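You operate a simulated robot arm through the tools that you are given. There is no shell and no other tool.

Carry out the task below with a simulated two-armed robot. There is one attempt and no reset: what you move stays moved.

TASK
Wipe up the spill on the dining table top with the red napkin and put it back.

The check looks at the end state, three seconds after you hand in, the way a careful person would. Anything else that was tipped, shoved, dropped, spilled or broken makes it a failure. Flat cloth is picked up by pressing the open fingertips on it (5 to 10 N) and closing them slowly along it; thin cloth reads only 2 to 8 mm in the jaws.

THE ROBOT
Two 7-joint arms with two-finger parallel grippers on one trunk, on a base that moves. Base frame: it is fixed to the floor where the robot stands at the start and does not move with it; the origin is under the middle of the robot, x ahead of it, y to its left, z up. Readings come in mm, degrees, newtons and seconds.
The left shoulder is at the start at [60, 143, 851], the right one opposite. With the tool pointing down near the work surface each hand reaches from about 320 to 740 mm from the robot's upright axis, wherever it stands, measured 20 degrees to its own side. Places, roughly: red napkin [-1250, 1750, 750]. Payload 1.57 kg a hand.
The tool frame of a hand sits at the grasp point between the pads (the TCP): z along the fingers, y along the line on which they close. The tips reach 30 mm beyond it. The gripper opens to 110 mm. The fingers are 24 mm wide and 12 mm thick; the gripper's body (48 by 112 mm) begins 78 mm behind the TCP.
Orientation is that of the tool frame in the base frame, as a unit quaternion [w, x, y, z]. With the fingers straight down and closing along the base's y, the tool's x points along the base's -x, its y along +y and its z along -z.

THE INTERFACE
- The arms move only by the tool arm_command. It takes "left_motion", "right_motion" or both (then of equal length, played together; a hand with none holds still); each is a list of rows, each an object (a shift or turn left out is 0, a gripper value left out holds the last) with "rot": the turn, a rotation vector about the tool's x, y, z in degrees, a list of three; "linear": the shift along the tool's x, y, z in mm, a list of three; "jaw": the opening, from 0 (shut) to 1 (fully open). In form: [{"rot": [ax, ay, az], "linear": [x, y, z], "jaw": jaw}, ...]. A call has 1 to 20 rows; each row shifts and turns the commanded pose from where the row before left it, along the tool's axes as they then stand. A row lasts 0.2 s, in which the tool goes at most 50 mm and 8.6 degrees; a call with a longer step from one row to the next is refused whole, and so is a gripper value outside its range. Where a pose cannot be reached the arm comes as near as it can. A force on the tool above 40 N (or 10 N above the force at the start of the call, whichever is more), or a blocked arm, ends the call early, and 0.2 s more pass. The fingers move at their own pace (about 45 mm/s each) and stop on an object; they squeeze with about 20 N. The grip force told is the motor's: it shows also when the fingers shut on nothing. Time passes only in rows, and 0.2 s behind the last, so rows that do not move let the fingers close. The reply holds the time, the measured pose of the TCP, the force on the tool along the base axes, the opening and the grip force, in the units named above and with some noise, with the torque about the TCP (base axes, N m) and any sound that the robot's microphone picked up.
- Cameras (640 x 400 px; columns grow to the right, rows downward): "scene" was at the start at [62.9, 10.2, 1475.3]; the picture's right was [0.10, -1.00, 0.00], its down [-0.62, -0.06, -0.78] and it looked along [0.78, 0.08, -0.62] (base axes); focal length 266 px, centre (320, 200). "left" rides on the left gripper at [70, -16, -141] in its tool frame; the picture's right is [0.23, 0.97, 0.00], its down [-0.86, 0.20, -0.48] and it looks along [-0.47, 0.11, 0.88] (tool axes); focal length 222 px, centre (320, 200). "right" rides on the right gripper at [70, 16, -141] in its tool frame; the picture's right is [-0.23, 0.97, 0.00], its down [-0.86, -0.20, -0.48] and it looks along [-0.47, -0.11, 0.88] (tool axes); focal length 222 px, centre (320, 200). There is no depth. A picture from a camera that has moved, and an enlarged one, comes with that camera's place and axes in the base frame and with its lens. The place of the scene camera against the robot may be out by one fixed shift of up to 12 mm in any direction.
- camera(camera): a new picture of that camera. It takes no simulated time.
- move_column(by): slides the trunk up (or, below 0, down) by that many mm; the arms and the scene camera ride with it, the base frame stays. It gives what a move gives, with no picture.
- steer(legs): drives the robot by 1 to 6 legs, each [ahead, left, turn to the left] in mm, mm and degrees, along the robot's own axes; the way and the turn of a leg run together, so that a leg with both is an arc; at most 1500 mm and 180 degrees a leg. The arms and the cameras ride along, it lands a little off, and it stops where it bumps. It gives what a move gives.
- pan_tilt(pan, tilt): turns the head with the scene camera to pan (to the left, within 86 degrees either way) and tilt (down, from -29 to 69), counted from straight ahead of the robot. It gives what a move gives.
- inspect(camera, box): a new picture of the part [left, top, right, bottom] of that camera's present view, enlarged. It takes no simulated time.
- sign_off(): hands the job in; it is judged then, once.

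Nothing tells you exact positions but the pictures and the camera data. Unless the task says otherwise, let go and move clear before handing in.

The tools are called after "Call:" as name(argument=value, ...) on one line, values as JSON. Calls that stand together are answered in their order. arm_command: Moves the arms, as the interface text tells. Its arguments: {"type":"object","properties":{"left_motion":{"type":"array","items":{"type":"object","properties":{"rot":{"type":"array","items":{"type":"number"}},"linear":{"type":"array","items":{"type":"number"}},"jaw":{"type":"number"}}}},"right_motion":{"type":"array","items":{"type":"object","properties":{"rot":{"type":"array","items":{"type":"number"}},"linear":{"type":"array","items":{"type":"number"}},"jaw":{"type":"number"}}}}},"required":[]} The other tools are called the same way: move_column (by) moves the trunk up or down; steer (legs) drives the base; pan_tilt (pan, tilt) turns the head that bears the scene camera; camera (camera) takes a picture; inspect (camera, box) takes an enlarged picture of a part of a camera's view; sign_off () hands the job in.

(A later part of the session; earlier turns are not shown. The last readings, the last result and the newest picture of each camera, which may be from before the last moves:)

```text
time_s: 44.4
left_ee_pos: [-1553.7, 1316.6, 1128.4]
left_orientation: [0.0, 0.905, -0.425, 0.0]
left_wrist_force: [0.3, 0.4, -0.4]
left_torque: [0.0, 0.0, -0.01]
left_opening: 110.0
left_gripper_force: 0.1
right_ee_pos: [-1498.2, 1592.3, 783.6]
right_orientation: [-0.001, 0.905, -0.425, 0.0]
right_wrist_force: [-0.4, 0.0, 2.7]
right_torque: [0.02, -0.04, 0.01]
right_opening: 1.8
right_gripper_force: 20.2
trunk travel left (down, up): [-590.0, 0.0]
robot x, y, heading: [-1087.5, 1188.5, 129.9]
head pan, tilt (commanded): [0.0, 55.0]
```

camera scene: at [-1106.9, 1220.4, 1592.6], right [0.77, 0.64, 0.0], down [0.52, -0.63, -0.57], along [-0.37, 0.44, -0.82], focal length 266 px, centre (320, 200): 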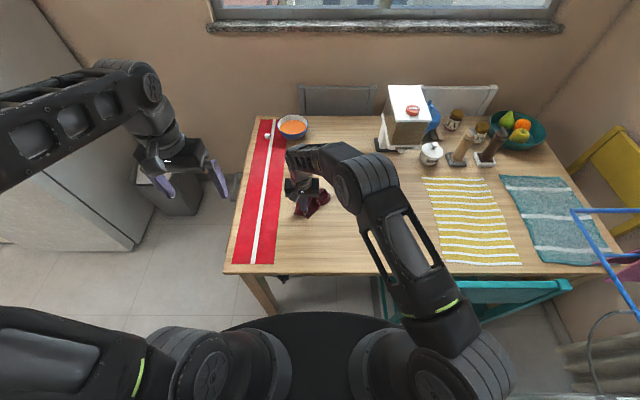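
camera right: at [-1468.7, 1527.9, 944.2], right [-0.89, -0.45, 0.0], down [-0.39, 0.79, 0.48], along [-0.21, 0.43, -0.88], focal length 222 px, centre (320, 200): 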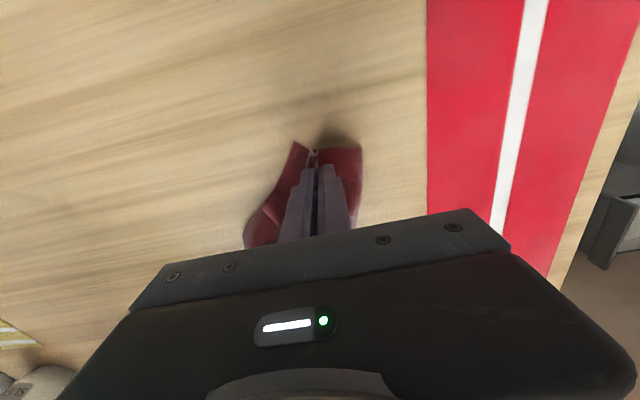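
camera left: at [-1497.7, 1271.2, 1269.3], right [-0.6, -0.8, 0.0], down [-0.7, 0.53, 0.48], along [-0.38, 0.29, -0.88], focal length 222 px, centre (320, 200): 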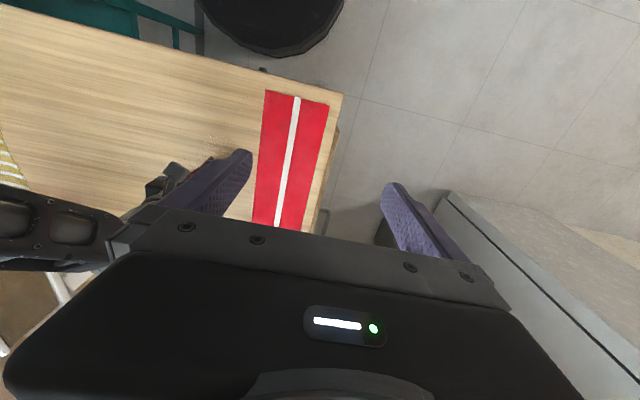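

Contact is starting at 2.7 N. I'll press slightly more and draw the napkin back toward me across the middle of the spill.

Call:
arm_command(right_motion=[{"linear": [0, 0, 1]}, {"linear": [8, 0, 0]}, {"linear": [8, 0, 0]}, {"linear": [8, 0, 0]}, {"linear": [8, 0, 0]}, {"linear": [8, 0, 0]}, {"linear": [8, 0, 0]}, {"linear": [8, 0, 0]}, {"linear": [8, 0, 0]}, {"linear": [8, 0, 0]}, {"linear": [8, 0, 0]}, {"linear": [8, 0, 0]}, {"linear": [8, 0, 0]}, {"linear": [0, 0, 0]}])

Call:
camera(camera="right")

Call:
camera(camera="left")

Call:
camera(camera="scene")

```text
time_s: 47.4
left_ee_pos: [-1555.2, 1316.2, 1129.6]
left_orientation: [0.0, 0.906, -0.424, 0.0]
left_wrist_force: [0.3, 0.0, 0.0]
left_torque: [0.02, -0.01, -0.01]
left_opening: 110.1
left_gripper_force: 0.0
right_ee_pos: [-1437.8, 1518.1, 781.7]
right_orientation: [0.0, 0.905, -0.425, 0.0]
right_wrist_force: [0.9, 0.1, 0.7]
right_torque: [-0.02, 0.0, 0.01]
right_opening: 2.0
right_gripper_force: 20.0
trunk travel left (down, up): [-590.0, 0.0]
robot x, y, heading: [-1086.7, 1185.8, 129.8]
head pan, tilt (commanded): [0.0, 55.0]
```

```text
taken
camera right: at [-1407.8, 1454.6, 926.4], right [-0.89, -0.45, 0.0], down [-0.39, 0.79, 0.48], along [-0.21, 0.43, -0.88], focal length 222 px, centre (320, 200)
```

right: 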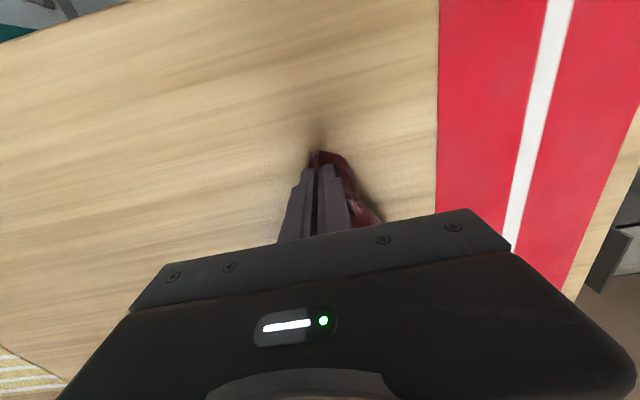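

```text
taken
camera left: at [-1497.9, 1271.2, 1269.2], right [-0.6, -0.8, 0.0], down [-0.7, 0.53, 0.48], along [-0.38, 0.29, -0.88], focal length 222 px, centre (320, 200)
```

left: 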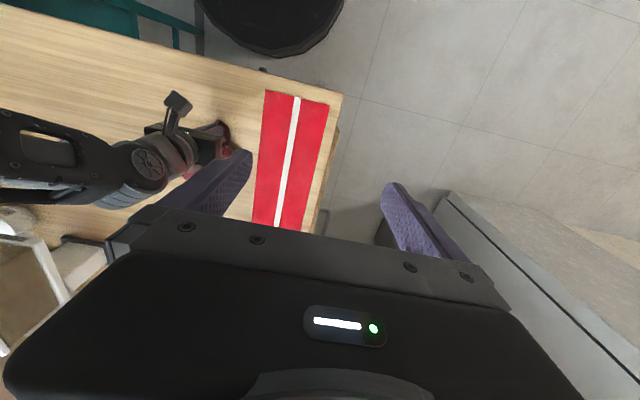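

```text
taken
camera scene: at [-1107.1, 1220.5, 1592.6], right [0.77, 0.64, 0.0], down [0.52, -0.63, -0.57], along [-0.37, 0.44, -0.82], focal length 266 px, centre (320, 200)
```

scene: 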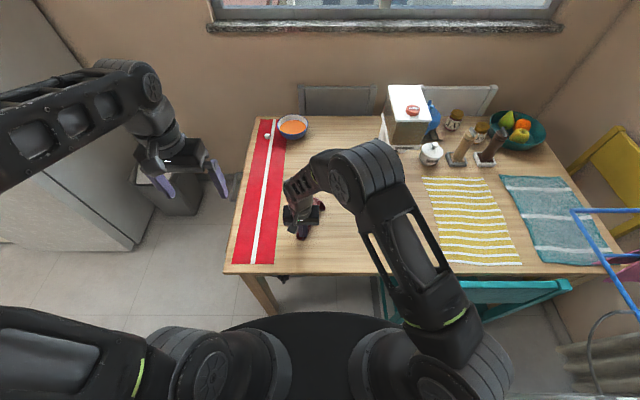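

The first stroke is done and the napkin is still gripped and trailing. I'll wipe back and forth in parallel passes across the whole patch, starting 36 mm to the right of centre.

Call:
arm_command(right_motion=[{"linear": [0, -12, 0]}, {"linear": [0, -12, 0]}, {"linear": [0, -12, 1]}, {"linear": [-12, 0, 0]}, {"linear": [-12, 0, 0]}, {"linear": [-12, 0, 0]}, {"linear": [-12, 0, 0]}, {"linear": [-12, 0, 0]}, {"linear": [-12, 0, 0]}, {"linear": [-12, 0, 0]}, {"linear": [-12, 0, 0]}, {"linear": [0, 0, 0]}])

Call:
camera(camera="right")

Call:
camera(camera="left")

```text
time_s: 50.0
left_ee_pos: [-1552.9, 1315.5, 1128.9]
left_orientation: [0.0, 0.905, -0.425, 0.001]
left_wrist_force: [-0.4, 0.1, 0.8]
left_torque: [-0.02, 0.0, 0.01]
left_opening: 110.1
left_gripper_force: 0.0
right_ee_pos: [-1471.0, 1616.3, 781.5]
right_orientation: [0.0, 0.905, -0.425, 0.0]
right_wrist_force: [1.5, -2.1, 7.7]
right_torque: [-0.1, -0.07, 0.01]
right_opening: 1.9
right_gripper_force: 20.4
trunk travel left (down, up): [-590.0, 0.0]
robot x, y, heading: [-1082.9, 1181.8, 129.6]
head pan, tilt (commanded): [0.0, 55.0]
```

```text
taken
camera right: at [-1440.5, 1551.4, 925.8], right [-0.89, -0.45, 0.0], down [-0.39, 0.79, 0.48], along [-0.21, 0.43, -0.88], focal length 222 px, centre (320, 200)
```

right: 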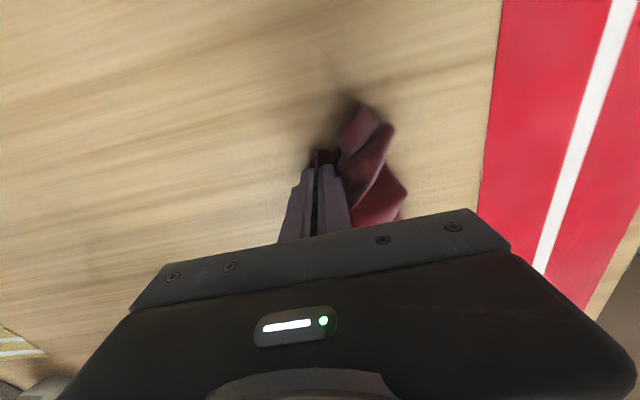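

```text
taken
camera left: at [-1497.3, 1270.6, 1269.5], right [-0.6, -0.8, 0.0], down [-0.7, 0.53, 0.48], along [-0.38, 0.29, -0.88], focal length 222 px, centre (320, 200)
```

left: 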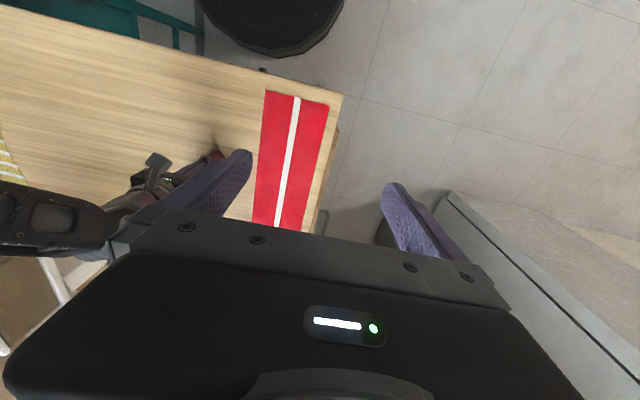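

The press is about 8 N and the bunched napkin is sweeping over the patch. I'll continue the parallel passes leftward.

Call:
arm_command(right_motion=[{"linear": [0, 9, 0]}, {"linear": [0, 9, 0]}, {"linear": [12, 0, 0]}, {"linear": [12, 0, 0]}, {"linear": [12, 0, 0]}, {"linear": [12, 0, 0]}, {"linear": [12, 0, 0]}, {"linear": [12, 0, 0]}, {"linear": [12, 0, 0]}, {"linear": [12, 0, 0]}, {"linear": [0, 9, 0]}, {"linear": [0, 9, 0]}, {"linear": [-14, 0, 0]}, {"linear": [-14, 0, 0]}, {"linear": [-14, 0, 0]}, {"linear": [-14, 0, 0]}, {"linear": [-14, 0, 0]}, {"linear": [-14, 0, 0]}, {"linear": [-12, 0, 0]}, {"linear": [0, 0, 0]}])

Call:
camera(camera="right")

Call:
camera(camera="left")

```text
time_s: 54.2
left_ee_pos: [-1553.8, 1315.5, 1130.3]
left_orientation: [0.0, 0.905, -0.424, -0.001]
left_wrist_force: [0.0, 0.2, 0.7]
left_torque: [0.0, -0.02, 0.0]
left_opening: 110.4
left_gripper_force: 0.0
right_ee_pos: [-1499.2, 1590.7, 781.3]
right_orientation: [0.0, 0.905, -0.425, 0.0]
right_wrist_force: [4.1, -5.6, 14.7]
right_torque: [-0.1, -0.19, -0.05]
right_opening: 2.1
right_gripper_force: 19.8
trunk travel left (down, up): [-590.0, 0.0]
robot x, y, heading: [-1086.4, 1183.8, 129.6]
head pan, tilt (commanded): [0.0, 55.0]
```

```text
taken
camera right: at [-1468.2, 1527.8, 925.6], right [-0.89, -0.45, 0.0], down [-0.39, 0.79, 0.48], along [-0.21, 0.43, -0.88], focal length 222 px, centre (320, 200)
```

right: 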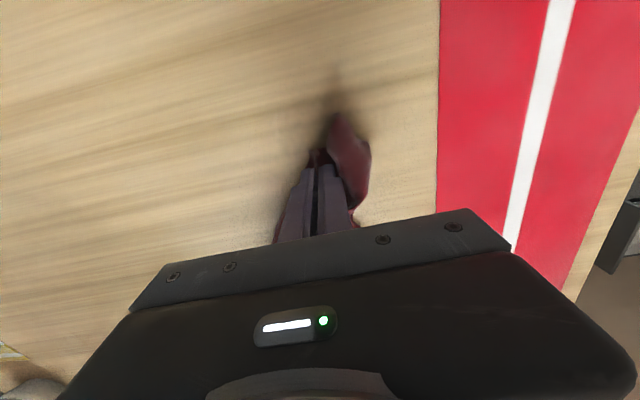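

```text
taken
camera left: at [-1496.7, 1269.9, 1269.8], right [-0.6, -0.8, 0.0], down [-0.7, 0.53, 0.48], along [-0.38, 0.29, -0.88], focal length 222 px, centre (320, 200)
```

left: 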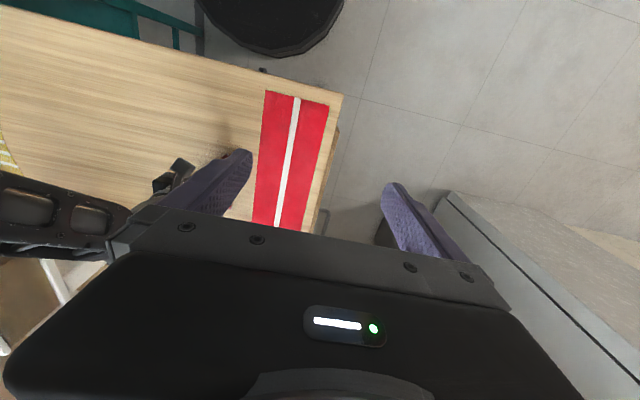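

The pressure rose a little, to about 15 N, so I'll ease off slightly and finish the passes on the left part of the spill, staying clear of the runner.

Call:
arm_command(right_motion=[{"linear": [0, 8, -0.5]}, {"linear": [0, 8, 0]}, {"linear": [14, 0, 0]}, {"linear": [14, 0, 0]}, {"linear": [14, 0, 0]}, {"linear": [14, 0, 0]}, {"linear": [14, 0, 0]}, {"linear": [14, 0, 0]}, {"linear": [12, 0, 0]}, {"linear": [0, 8, 0]}, {"linear": [0, 7, 0]}, {"linear": [-14, 0, 0]}, {"linear": [-14, 0, 0]}, {"linear": [-14, 0, 0]}, {"linear": [-14, 0, 0]}, {"linear": [-14, 0, 0]}, {"linear": [-14, 0, 0]}, {"linear": [-12, 0, 0]}, {"linear": [0, 0, 0]}])

Call:
camera(camera="right")

Call:
camera(camera="left")

Call:
camera(camera="scene")

```text
time_s: 58.2
left_ee_pos: [-1554.6, 1317.2, 1127.5]
left_orientation: [-0.001, 0.905, -0.425, 0.0]
left_wrist_force: [-0.3, -0.6, -0.4]
left_torque: [-0.01, -0.02, 0.04]
left_opening: 110.0
left_gripper_force: 0.1
right_ee_pos: [-1521.8, 1572.5, 781.3]
right_orientation: [-0.001, 0.905, -0.425, 0.0]
right_wrist_force: [0.0, -0.7, 0.6]
right_torque: [0.0, -0.03, -0.02]
right_opening: 2.0
right_gripper_force: 19.7
trunk travel left (down, up): [-590.0, 0.0]
robot x, y, heading: [-1087.6, 1186.4, 129.7]
head pan, tilt (commanded): [0.0, 55.0]
```

```text
taken
camera right: at [-1492.4, 1508.4, 926.0], right [-0.89, -0.45, 0.0], down [-0.39, 0.79, 0.48], along [-0.21, 0.43, -0.88], focal length 222 px, centre (320, 200)
```

right: 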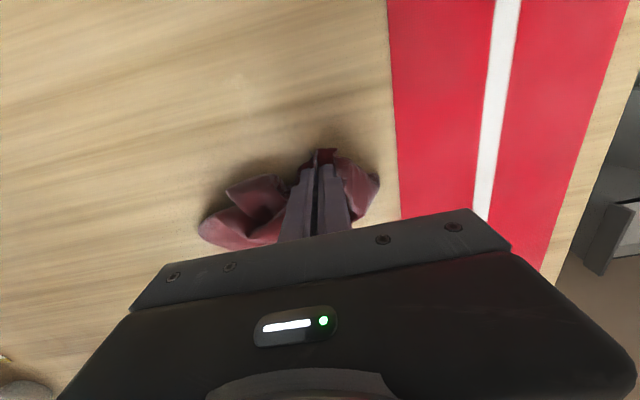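

```text
taken
camera left: at [-1497.8, 1271.1, 1269.3], right [-0.6, -0.8, 0.0], down [-0.7, 0.53, 0.48], along [-0.38, 0.29, -0.88], focal length 222 px, centre (320, 200)
```

left: 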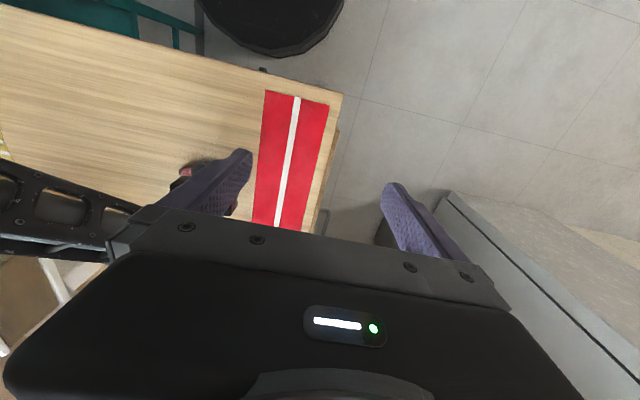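

```text
taken
camera scene: at [-1106.9, 1220.3, 1592.6], right [0.77, 0.64, 0.0], down [0.52, -0.63, -0.57], along [-0.37, 0.44, -0.82], focal length 266 px, centre (320, 200)
```

scene: 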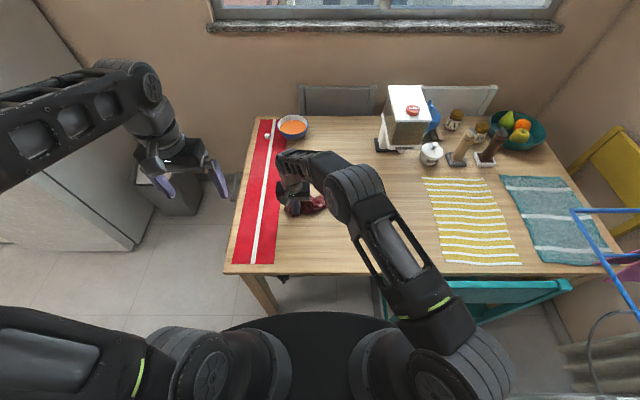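

I can see the wiped area between the hand and the table edge now, so I'll zoom in to look for leftover residue.

Call:
inspect(camera="right", box=[140, 30, 400, 192])

Call:
inspect(camera="scene", box=[240, 180, 380, 268])

Call:
inspect(camera="left", box=[130, 80, 290, 180])

```text
2.46 times, centred on (270, 111) of right
camera zoom: at [-1492.4, 1508.4, 926.0], right [-0.89, -0.45, 0.0], down [-0.39, 0.79, 0.48], along [-0.21, 0.43, -0.88], focal length 547 px, centre (443, 419)
```

zoom: 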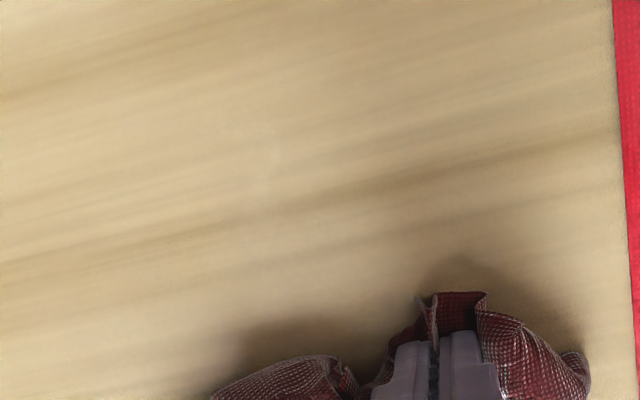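

```text
4.55 times, centred on (310, 224) of scene
camera zoom: at [-1106.9, 1220.3, 1592.6], right [0.77, 0.64, 0.0], down [0.52, -0.63, -0.57], along [-0.37, 0.44, -0.82], focal length 1210 px, centre (366, 91)
```

zoom: 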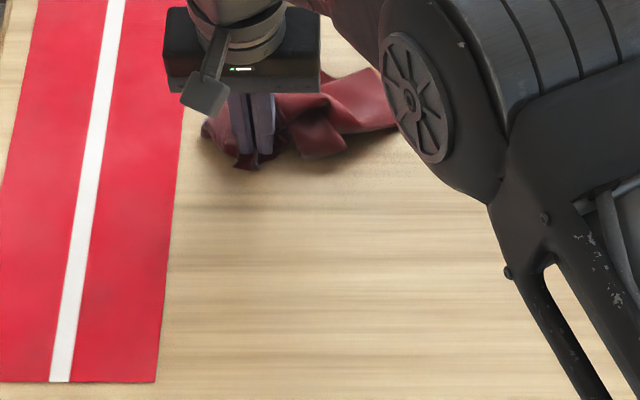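

```text
4.00 times, centred on (210, 130) of left
camera zoom: at [-1497.8, 1271.1, 1269.3], right [-0.6, -0.8, 0.0], down [-0.7, 0.53, 0.48], along [-0.38, 0.29, -0.88], focal length 888 px, centre (760, 480)
```

zoom: 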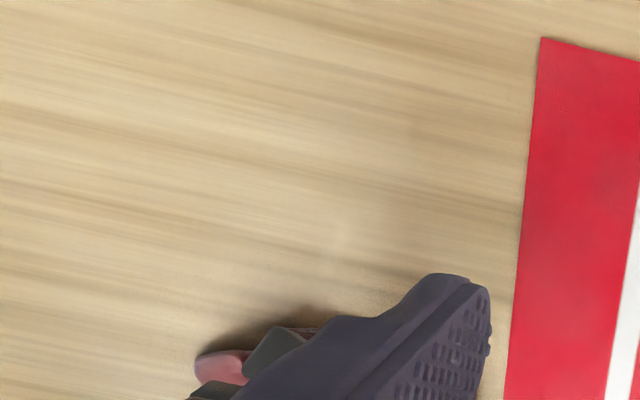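

A small pale remnant seems to be left around (-1448, 1540), toward the table edge. I'll lift the napkin to see the whole area before wiping again.

Call:
arm_command(right_motion=[{"linear": [-5, -10, -20]}, {"linear": [-5, -20, -25]}, {"linear": [-5, -20, -25]}, {"linear": [0, -20, -25]}, {"linear": [0, -20, -25]}, {"linear": [0, -20, -25]}, {"linear": [0, -20, -25]}, {"linear": [0, -20, -25]}, {"linear": [0, 0, 0]}])

Call:
camera(camera="right")

Call:
camera(camera="left")

Call:
camera(camera="scene")

Call:
inspect(camera="scene", box=[230, 170, 350, 245])

Call:
inspect(camera="left", box=[130, 80, 290, 180])

```text
time_s: 60.2
left_ee_pos: [-1555.6, 1316.7, 1128.3]
left_orientation: [-0.001, 0.905, -0.425, 0.0]
left_wrist_force: [-0.6, -0.4, 1.1]
left_torque: [-0.01, 0.02, -0.04]
left_opening: 110.0
left_gripper_force: 0.1
right_ee_pos: [-1417.5, 1680.1, 976.4]
right_orientation: [0.001, 0.905, -0.425, 0.0]
right_wrist_force: [0.1, 0.2, -0.2]
right_torque: [-0.01, 0.01, 0.01]
right_opening: 2.0
right_gripper_force: 20.0
trunk travel left (down, up): [-590.0, 0.0]
robot x, y, heading: [-1088.7, 1188.3, 129.7]
head pan, tilt (commanded): [0.0, 55.0]
```

```text
taken
camera right: at [-1387.0, 1616.0, 1120.6], right [-0.89, -0.45, 0.0], down [-0.39, 0.79, 0.48], along [-0.21, 0.43, -0.88], focal length 222 px, centre (320, 200)
```

right: 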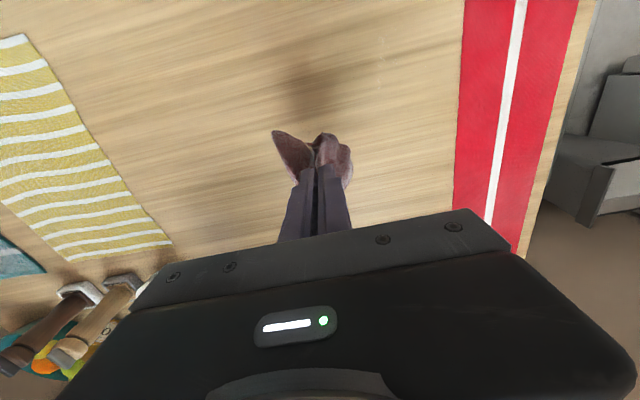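

```text
taken
camera left: at [-1498.2, 1271.2, 1269.1], right [-0.6, -0.8, 0.0], down [-0.7, 0.53, 0.48], along [-0.38, 0.29, -0.88], focal length 222 px, centre (320, 200)
```

left: 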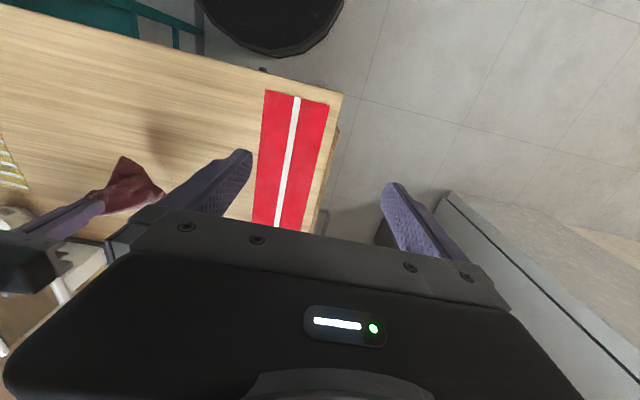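

```text
taken
camera scene: at [-1107.5, 1220.5, 1592.6], right [0.77, 0.64, 0.0], down [0.52, -0.63, -0.57], along [-0.37, 0.44, -0.82], focal length 266 px, centre (320, 200)
```

scene: 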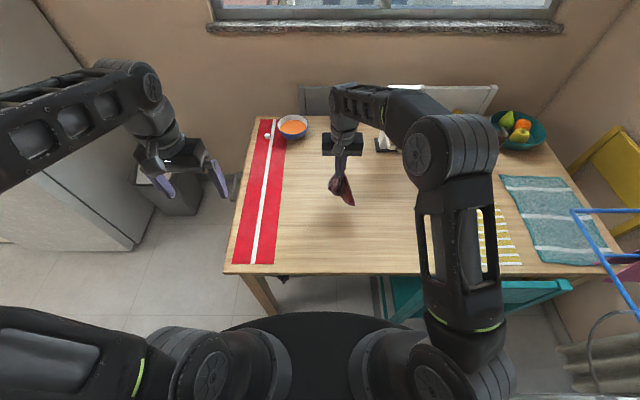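

```text
5.33 times, centred on (290, 208) of scene
camera zoom: at [-1107.5, 1220.5, 1592.6], right [0.77, 0.64, 0.0], down [0.52, -0.63, -0.57], along [-0.37, 0.44, -0.82], focal length 1419 px, centre (480, 160)
```

zoom: 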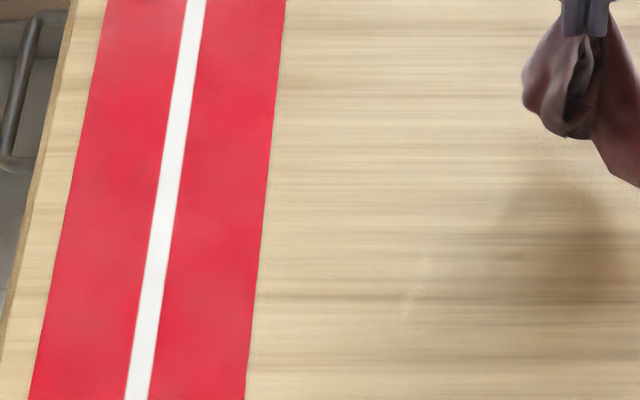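

```text
4.00 times, centred on (210, 130) of left
camera zoom: at [-1498.2, 1271.2, 1269.1], right [-0.6, -0.8, 0.0], down [-0.7, 0.53, 0.48], along [-0.38, 0.29, -0.88], focal length 888 px, centre (760, 480)
```

zoom: 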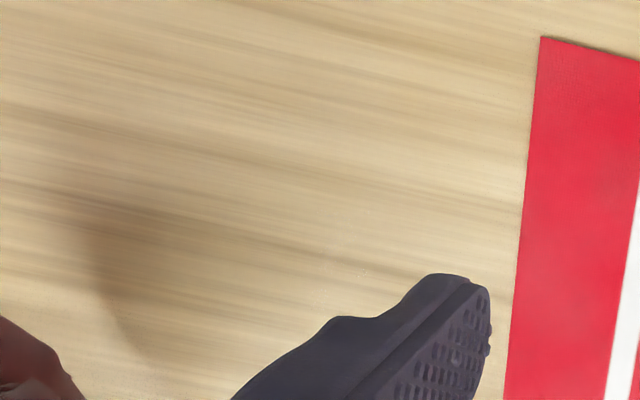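

Most of the patch is gone. A thin streak remains, about 50 mm long and 10 mm wide, so I'll locate it with the right-hand camera.

Call:
inspect(camera="right", box=[330, 20, 490, 120])

Call:
inspect(camera="scene", box=[280, 205, 330, 236])

```text
4.00 times, centred on (410, 70) of right
camera zoom: at [-1387.0, 1616.0, 1120.6], right [-0.89, -0.45, 0.0], down [-0.39, 0.79, 0.48], along [-0.21, 0.43, -0.88], focal length 888 px, centre (-40, 720)
```

zoom: 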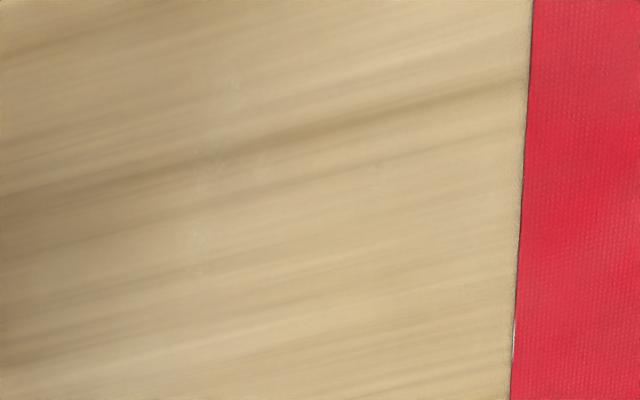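

```text
12.80 times, centred on (305, 220) of scene
camera zoom: at [-1107.5, 1220.5, 1592.6], right [0.77, 0.64, 0.0], down [0.52, -0.63, -0.57], along [-0.37, 0.44, -0.82], focal length 3407 px, centre (512, -62)
```

zoom: 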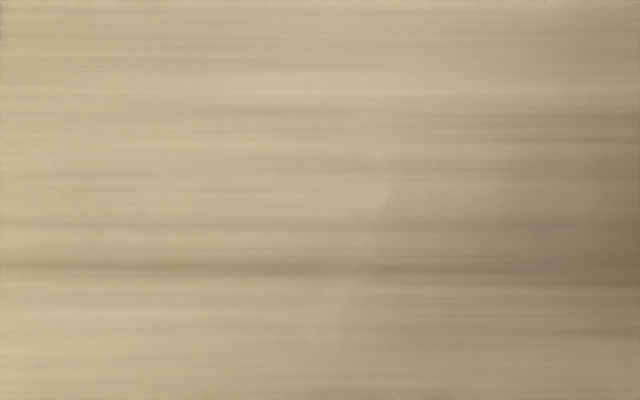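

The remaining streak lies slightly right of the original centre. I'll lower the napkin to its right and scrub with crosswise (left-right) strokes so the cloth sweeps across it.

Call:
arm_command(right_motion=[{"linear": [3, 0, 20]}, {"linear": [4, 0, 20]}, {"linear": [4, 0, 20]}, {"linear": [4, 4, 20]}, {"linear": [4, 8, 20]}, {"linear": [4, 10, 20]}, {"linear": [4, 10, 20]}, {"linear": [4, 10, 20]}, {"linear": [0, 10, 20]}, {"linear": [0, 6, 12]}, {"linear": [0, 0, 0]}])

Call:
camera(camera="right")

```text
time_s: 62.6
left_ee_pos: [-1555.1, 1316.8, 1128.6]
left_orientation: [0.0, 0.905, -0.425, 0.0]
left_wrist_force: [0.1, 0.0, -0.8]
left_torque: [0.0, 0.0, -0.02]
left_opening: 109.9
left_gripper_force: 0.0
right_ee_pos: [-1443.3, 1619.2, 784.0]
right_orientation: [0.0, 0.905, -0.425, 0.0]
right_wrist_force: [0.3, -0.3, 1.0]
right_torque: [0.01, -0.02, -0.01]
right_opening: 1.9
right_gripper_force: 20.0
trunk travel left (down, up): [-590.0, 0.0]
robot x, y, heading: [-1087.1, 1189.3, 129.8]
head pan, tilt (commanded): [0.0, 55.0]
```

```text
taken
camera right: at [-1411.7, 1555.3, 928.6], right [-0.89, -0.45, 0.0], down [-0.39, 0.79, 0.48], along [-0.21, 0.43, -0.88], focal length 222 px, centre (320, 200)
```

right: 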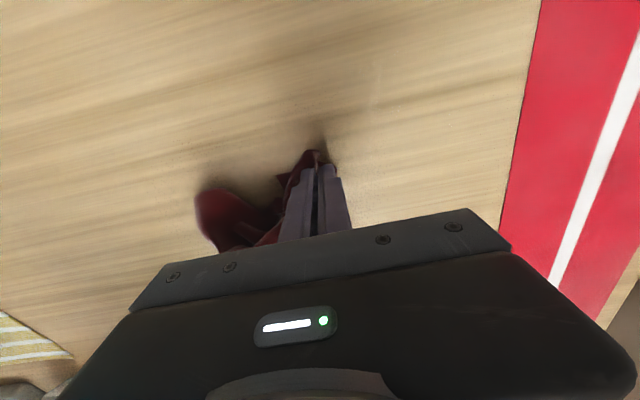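

Call:
inspect(camera="right", box=[300, 30, 460, 130])

```text
4.00 times, centred on (380, 80) of right
camera zoom: at [-1411.7, 1555.3, 928.6], right [-0.89, -0.45, 0.0], down [-0.39, 0.79, 0.48], along [-0.21, 0.43, -0.88], focal length 888 px, centre (80, 680)
```

zoom: 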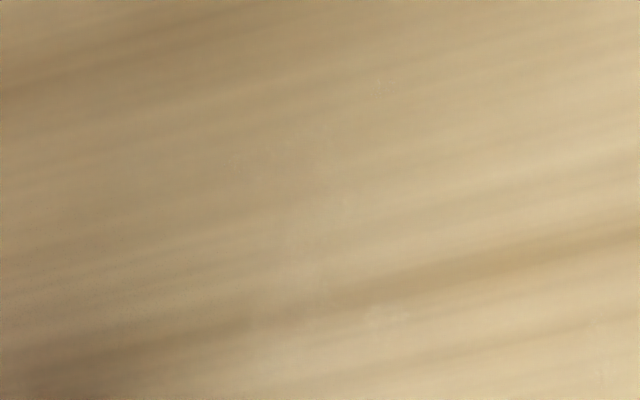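

The residue lies about 30–70 mm toward me and 40–66 mm left of the hand. I'll press and sweep left and right across it in steps.

Call:
arm_command(right_motion=[{"linear": [10, 0, 1]}, {"linear": [12, 0, 1]}, {"linear": [0, 14, 0]}, {"linear": [0, 14, 0]}, {"linear": [0, 14, 0]}, {"linear": [0, 14, 0]}, {"linear": [0, 14, 0]}, {"linear": [0, 14, 0]}, {"linear": [0, 12, 0]}, {"linear": [12, 0, 0]}, {"linear": [0, -14, 0]}, {"linear": [0, -14, 0]}, {"linear": [0, -14, 0]}, {"linear": [0, -14, 0]}, {"linear": [0, -14, 0]}, {"linear": [0, -14, 0]}, {"linear": [0, -12, 0]}, {"linear": [0, 0, 0]}])

Call:
camera(camera="right")

```text
time_s: 66.4
left_ee_pos: [-1554.4, 1316.1, 1129.2]
left_orientation: [-0.001, 0.905, -0.425, 0.0]
left_wrist_force: [0.6, 0.4, 0.3]
left_torque: [0.03, 0.0, -0.05]
left_opening: 109.9
left_gripper_force: 0.1
right_ee_pos: [-1419.3, 1591.3, 782.2]
right_orientation: [0.001, 0.905, -0.426, 0.0]
right_wrist_force: [0.2, -0.4, 1.9]
right_torque: [0.01, 0.03, -0.03]
right_opening: 2.0
right_gripper_force: 19.8
trunk travel left (down, up): [-590.0, 0.0]
robot x, y, heading: [-1085.6, 1183.0, 129.8]
head pan, tilt (commanded): [0.0, 55.0]
```

```text
taken
camera right: at [-1389.9, 1528.6, 926.8], right [-0.89, -0.45, 0.0], down [-0.39, 0.79, 0.48], along [-0.21, 0.43, -0.88], focal length 222 px, centre (320, 200)
```

right: 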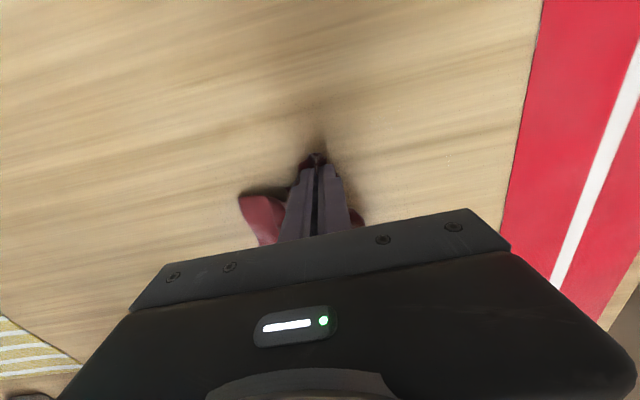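

The contact is light at 1.9 N, so I'll press a bit more and keep scrubbing toward me over the rest of the streak.

Call:
arm_command(right_motion=[{"linear": [10, 0, 0.8]}, {"linear": [0, 14, 0]}, {"linear": [0, 14, 0]}, {"linear": [0, 14, 0]}, {"linear": [0, 14, 0]}, {"linear": [0, 14, 0]}, {"linear": [0, 14, 0]}, {"linear": [0, 12, 0]}, {"linear": [12, 0, 0]}, {"linear": [0, -14, 0]}, {"linear": [0, -14, 0]}, {"linear": [0, -14, 0]}, {"linear": [0, -14, 0]}, {"linear": [0, -14, 0]}, {"linear": [0, -14, 0]}, {"linear": [0, -12, 0]}, {"linear": [0, 0, 0]}])

Call:
arm_command(right_motion=[{"linear": [12, 0, 0]}, {"linear": [0, 14, 0]}, {"linear": [0, 14, 0]}, {"linear": [0, 14, 0]}, {"linear": [0, 14, 0]}, {"linear": [0, 14, 0]}, {"linear": [0, 14, 0]}, {"linear": [0, 12, 0]}, {"linear": [12, 0, 0]}, {"linear": [0, -14, 0]}, {"linear": [0, -14, 0]}, {"linear": [0, -14, 0]}, {"linear": [0, -14, 0]}, {"linear": [0, -14, 0]}, {"linear": [0, -14, 0]}, {"linear": [0, -12, 0]}, {"linear": [0, 0, 0]}])

Call:
camera(camera="right")

Call:
camera(camera="left")

```text
time_s: 70.0
left_ee_pos: [-1554.8, 1315.4, 1128.7]
left_orientation: [0.001, 0.905, -0.425, -0.001]
left_wrist_force: [-0.1, 0.6, 0.4]
left_torque: [-0.01, -0.01, 0.02]
left_opening: 109.8
left_gripper_force: 0.0
right_ee_pos: [-1406.8, 1576.6, 781.4]
right_orientation: [0.0, 0.905, -0.426, 0.0]
right_wrist_force: [-1.5, -1.1, 5.3]
right_torque: [-0.04, 0.03, -0.01]
right_opening: 2.0
right_gripper_force: 19.7
trunk travel left (down, up): [-590.0, 0.0]
robot x, y, heading: [-1090.0, 1185.8, 129.8]
head pan, tilt (commanded): [0.0, 55.0]
```

```text
time_s: 73.6
left_ee_pos: [-1554.8, 1315.7, 1128.1]
left_orientation: [0.001, 0.905, -0.425, 0.0]
left_wrist_force: [0.0, -0.3, -0.4]
left_torque: [-0.03, -0.03, 0.0]
left_opening: 109.9
left_gripper_force: 0.0
right_ee_pos: [-1390.0, 1558.1, 783.0]
right_orientation: [0.0, 0.905, -0.425, 0.0]
right_wrist_force: [-1.0, 0.2, 2.6]
right_torque: [-0.02, 0.02, 0.0]
right_opening: 2.1
right_gripper_force: 19.9
trunk travel left (down, up): [-590.0, 0.0]
robot x, y, heading: [-1087.6, 1184.4, 129.6]
head pan, tilt (commanded): [0.0, 55.0]
```

```text
taken
camera right: at [-1360.1, 1494.3, 926.3], right [-0.89, -0.45, 0.0], down [-0.39, 0.79, 0.48], along [-0.21, 0.43, -0.88], focal length 222 px, centre (320, 200)
```

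right: 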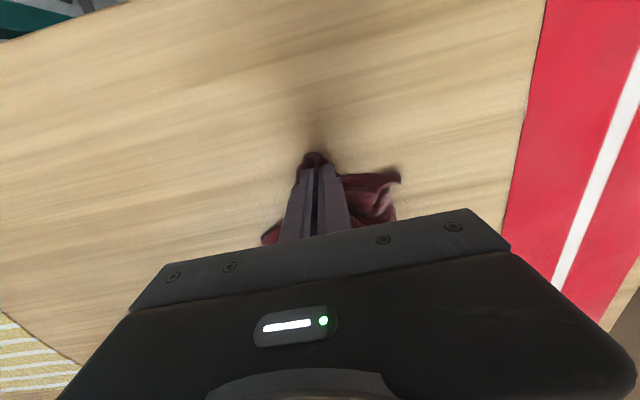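

```text
taken
camera left: at [-1497.8, 1271.0, 1269.2], right [-0.6, -0.8, 0.0], down [-0.7, 0.53, 0.48], along [-0.38, 0.29, -0.88], focal length 222 px, centre (320, 200)
```

left: 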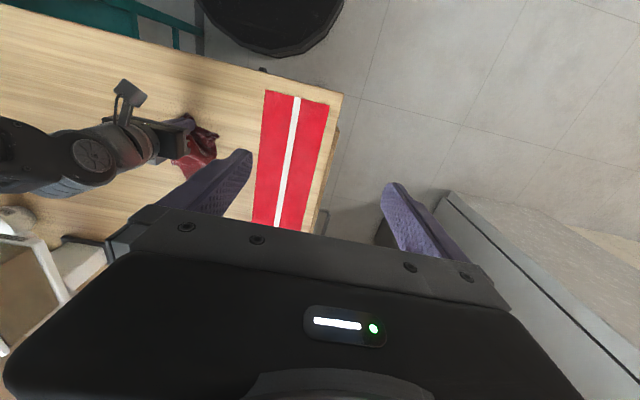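

Now I'll lift the napkin clear to the right and check the spot again.

Call:
arm_command(right_motion=[{"linear": [-5, -5, -20]}, {"linear": [-8, -10, -25]}, {"linear": [-8, -15, -25]}, {"linear": [-8, -15, -25]}, {"linear": [-8, -15, -25]}, {"linear": [-8, -15, -25]}, {"linear": [-8, -15, -25]}, {"linear": [-8, -15, -25]}, {"linear": [0, 0, 0]}])

Call:
camera(camera="right")

Call:
camera(camera="left")

Call:
inspect(camera="scene", box=[230, 170, 350, 245])

Call:
inspect(camera="left", box=[130, 80, 290, 180])

Call:
inspect(camera="right", box=[330, 20, 490, 120])

```text
time_s: 75.6
left_ee_pos: [-1555.2, 1315.7, 1127.8]
left_orientation: [0.001, 0.905, -0.425, 0.0]
left_wrist_force: [-0.4, -0.4, -0.8]
left_torque: [0.01, 0.01, 0.01]
left_opening: 109.8
left_gripper_force: 0.2
right_ee_pos: [-1349.1, 1672.8, 976.3]
right_orientation: [-0.001, 0.905, -0.425, 0.0]
right_wrist_force: [-0.1, -0.5, 0.4]
right_torque: [-0.02, 0.01, 0.02]
right_opening: 2.1
right_gripper_force: 20.0
trunk travel left (down, up): [-590.0, 0.0]
robot x, y, heading: [-1087.2, 1183.8, 129.5]
head pan, tilt (commanded): [0.0, 55.0]
```

```text
taken
camera right: at [-1319.0, 1608.1, 1120.8], right [-0.89, -0.45, 0.0], down [-0.39, 0.79, 0.48], along [-0.21, 0.43, -0.88], focal length 222 px, centre (320, 200)
```

right: 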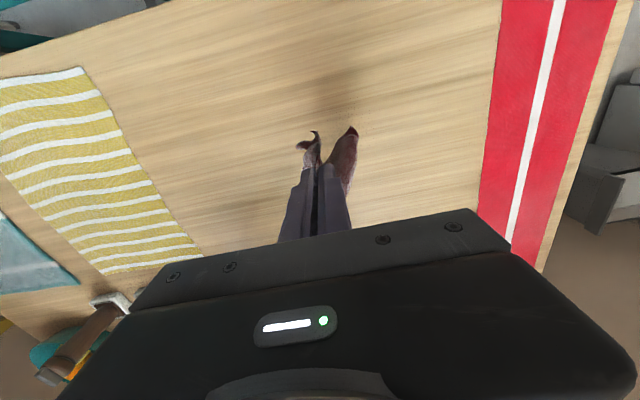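

```text
taken
camera left: at [-1498.1, 1271.1, 1269.2], right [-0.6, -0.8, 0.0], down [-0.7, 0.53, 0.48], along [-0.38, 0.29, -0.88], focal length 222 px, centre (320, 200)
```

left: 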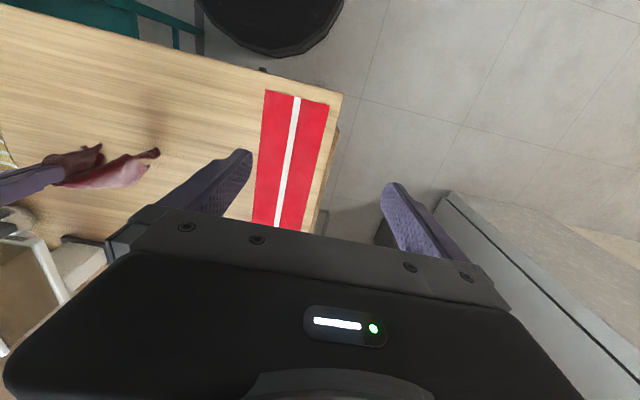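

```text
5.33 times, centred on (290, 208) of scene
camera zoom: at [-1107.3, 1220.4, 1592.6], right [0.77, 0.64, 0.0], down [0.52, -0.63, -0.57], along [-0.37, 0.44, -0.82], focal length 1419 px, centre (480, 160)
```

zoom: 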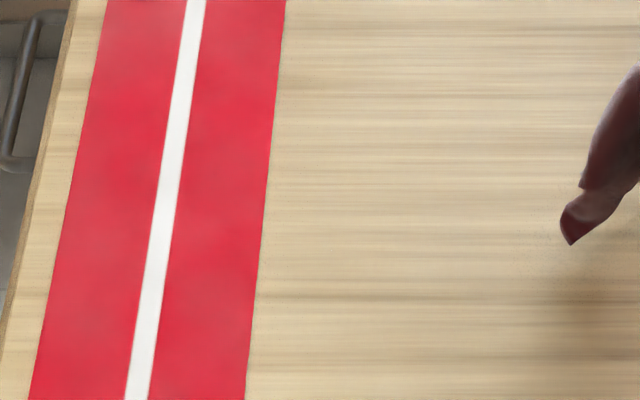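

```text
4.00 times, centred on (210, 130) of left
camera zoom: at [-1498.1, 1271.1, 1269.2], right [-0.6, -0.8, 0.0], down [-0.7, 0.53, 0.48], along [-0.38, 0.29, -0.88], focal length 888 px, centre (760, 480)
```

zoom: 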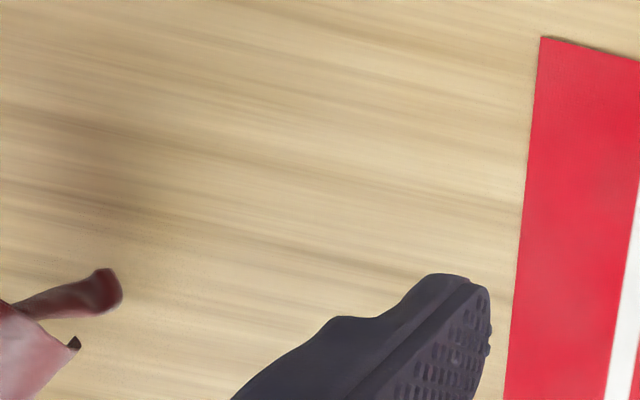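

```text
4.00 times, centred on (410, 70) of right
camera zoom: at [-1319.0, 1608.1, 1120.8], right [-0.89, -0.45, 0.0], down [-0.39, 0.79, 0.48], along [-0.21, 0.43, -0.88], focal length 888 px, centre (-40, 720)
```

zoom: 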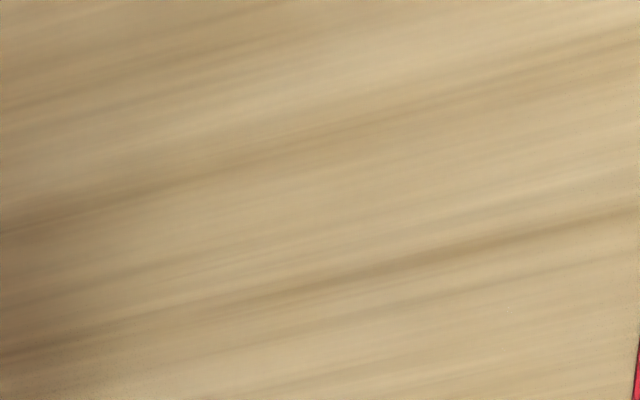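

The scene view of the patch now looks clean. I'll zoom further in there and also check the rest of the table top for any other spill.

Call:
inspect(camera="scene", box=[275, 195, 339, 235])

Call:
inspect(camera="scene", box=[330, 170, 450, 245])

Call:
inspect(camera="scene", box=[240, 100, 400, 200])

Call:
camera(camera="scene")

```text
10.00 times, centred on (307, 215) of scene
camera zoom: at [-1107.3, 1220.4, 1592.6], right [0.77, 0.64, 0.0], down [0.52, -0.63, -0.57], along [-0.37, 0.44, -0.82], focal length 2661 px, centre (450, 50)
```

zoom: 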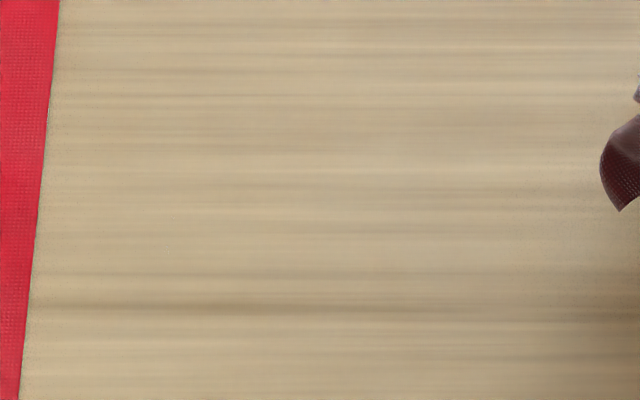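

```text
5.33 times, centred on (390, 208) of scene
camera zoom: at [-1107.3, 1220.4, 1592.6], right [0.77, 0.64, 0.0], down [0.52, -0.63, -0.57], along [-0.37, 0.44, -0.82], focal length 1419 px, centre (-53, 160)
```

zoom: 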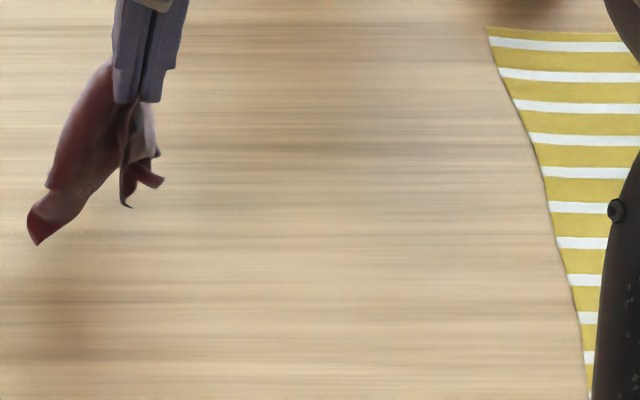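

```text
4.00 times, centred on (320, 150) of scene
camera zoom: at [-1107.3, 1220.4, 1592.6], right [0.77, 0.64, 0.0], down [0.52, -0.63, -0.57], along [-0.37, 0.44, -0.82], focal length 1065 px, centre (320, 400)
```

zoom: 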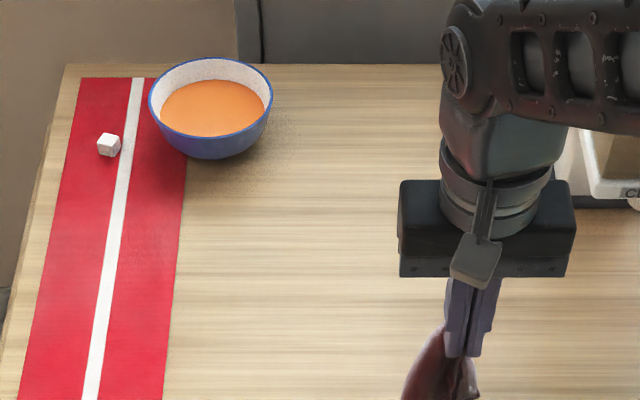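

```text
taken
camera scene: at [-1107.3, 1220.4, 1592.6], right [0.77, 0.64, 0.0], down [0.52, -0.63, -0.57], along [-0.37, 0.44, -0.82], focal length 266 px, centre (320, 200)
```

scene: 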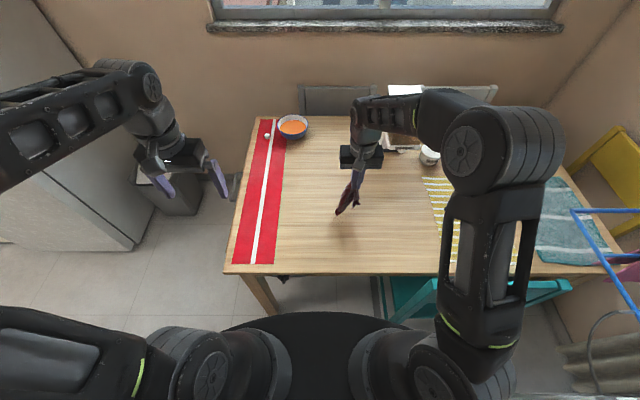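

The spill is gone and the runner, bowl and cube haven't moved. Now I'll take the napkin back, going above and slightly beyond its original place so I can lay it down by drawing the hand back toward me.

Call:
arm_command(right_motion=[{"linear": [0, 0, -20]}, {"linear": [0, 0, -20]}, {"linear": [-5, -6, -20]}, {"linear": [-10, -12, 0]}, {"linear": [-10, -12, 0]}, {"linear": [-10, -12, 0]}, {"linear": [-10, -12, 0]}, {"linear": [-10, -12, 0]}, {"linear": [-10, -12, 0]}, {"linear": [-10, -12, 0]}, {"linear": [-8, -6, 0]}, {"linear": [-5, -4, 0]}, {"linear": [0, 0, 0]}, {"linear": [0, 0, 0]}])

Call:
camera(camera="scene")

Call:
camera(camera="right")

Call:
camera(camera="left")

```text
time_s: 78.6
left_ee_pos: [-1554.4, 1316.6, 1128.5]
left_orientation: [0.0, 0.905, -0.425, -0.001]
left_wrist_force: [0.5, -0.5, -0.9]
left_torque: [-0.03, 0.01, 0.04]
left_opening: 109.9
left_gripper_force: 0.0
right_ee_pos: [-1328.1, 1802.9, 1035.8]
right_orientation: [0.0, 0.905, -0.426, 0.0]
right_wrist_force: [-0.3, -0.2, -0.1]
right_torque: [0.04, 0.0, 0.01]
right_opening: 1.7
right_gripper_force: 20.2
trunk travel left (down, up): [-590.0, 0.0]
robot x, y, heading: [-1086.9, 1183.3, 129.9]
head pan, tilt (commanded): [0.0, 55.0]
```

```text
taken
camera scene: at [-1107.0, 1220.6, 1592.6], right [0.77, 0.64, 0.0], down [0.52, -0.63, -0.57], along [-0.37, 0.44, -0.82], focal length 266 px, centre (320, 200)
```

scene: 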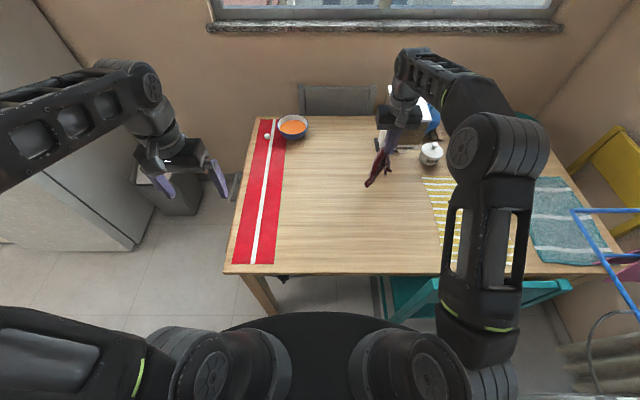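

```text
taken
camera right: at [-1297.5, 1739.4, 1180.4], right [-0.89, -0.45, 0.0], down [-0.39, 0.79, 0.48], along [-0.21, 0.43, -0.88], focal length 222 px, centre (320, 200)
```

right: 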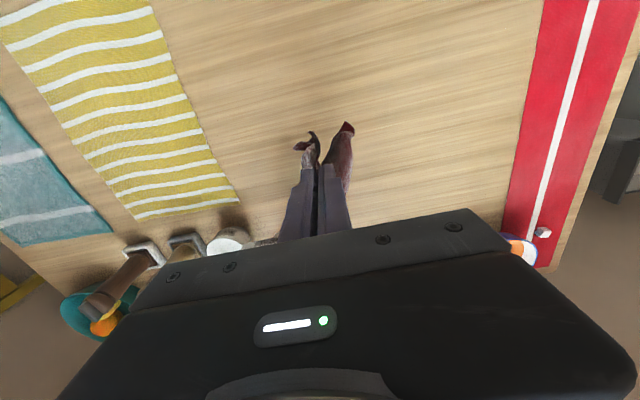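

```text
taken
camera left: at [-1497.8, 1271.3, 1269.3], right [-0.6, -0.8, 0.0], down [-0.7, 0.53, 0.48], along [-0.38, 0.29, -0.88], focal length 222 px, centre (320, 200)
```

left: 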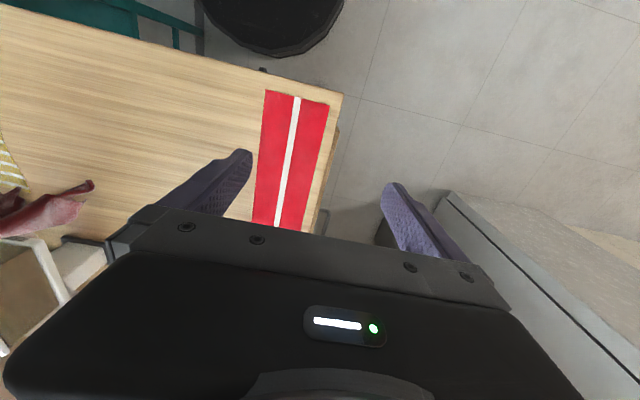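

Call:
inspect(camera="scene", box=[340, 80, 460, 200])

Call:
inspect(camera="left", box=[0, 130, 160, 260])

```text
3.33 times, centred on (400, 140) of scene
camera zoom: at [-1107.0, 1220.6, 1592.6], right [0.77, 0.64, 0.0], down [0.52, -0.63, -0.57], along [-0.37, 0.44, -0.82], focal length 887 px, centre (53, 400)
```

zoom: 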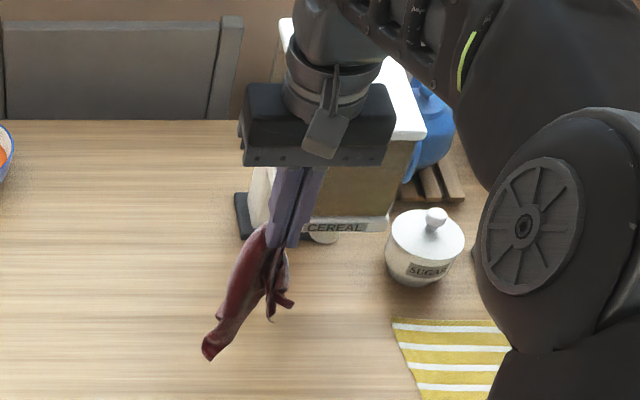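

```text
3.08 times, centred on (80, 195) of left
camera zoom: at [-1497.8, 1271.3, 1269.3], right [-0.6, -0.8, 0.0], down [-0.7, 0.53, 0.48], along [-0.38, 0.29, -0.88], focal length 684 px, centre (1058, 215)
```

zoom: 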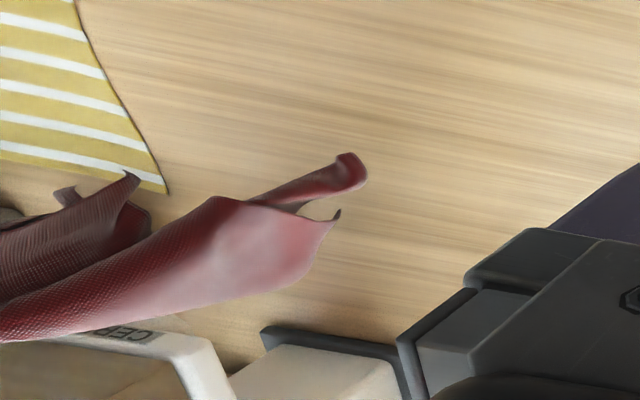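

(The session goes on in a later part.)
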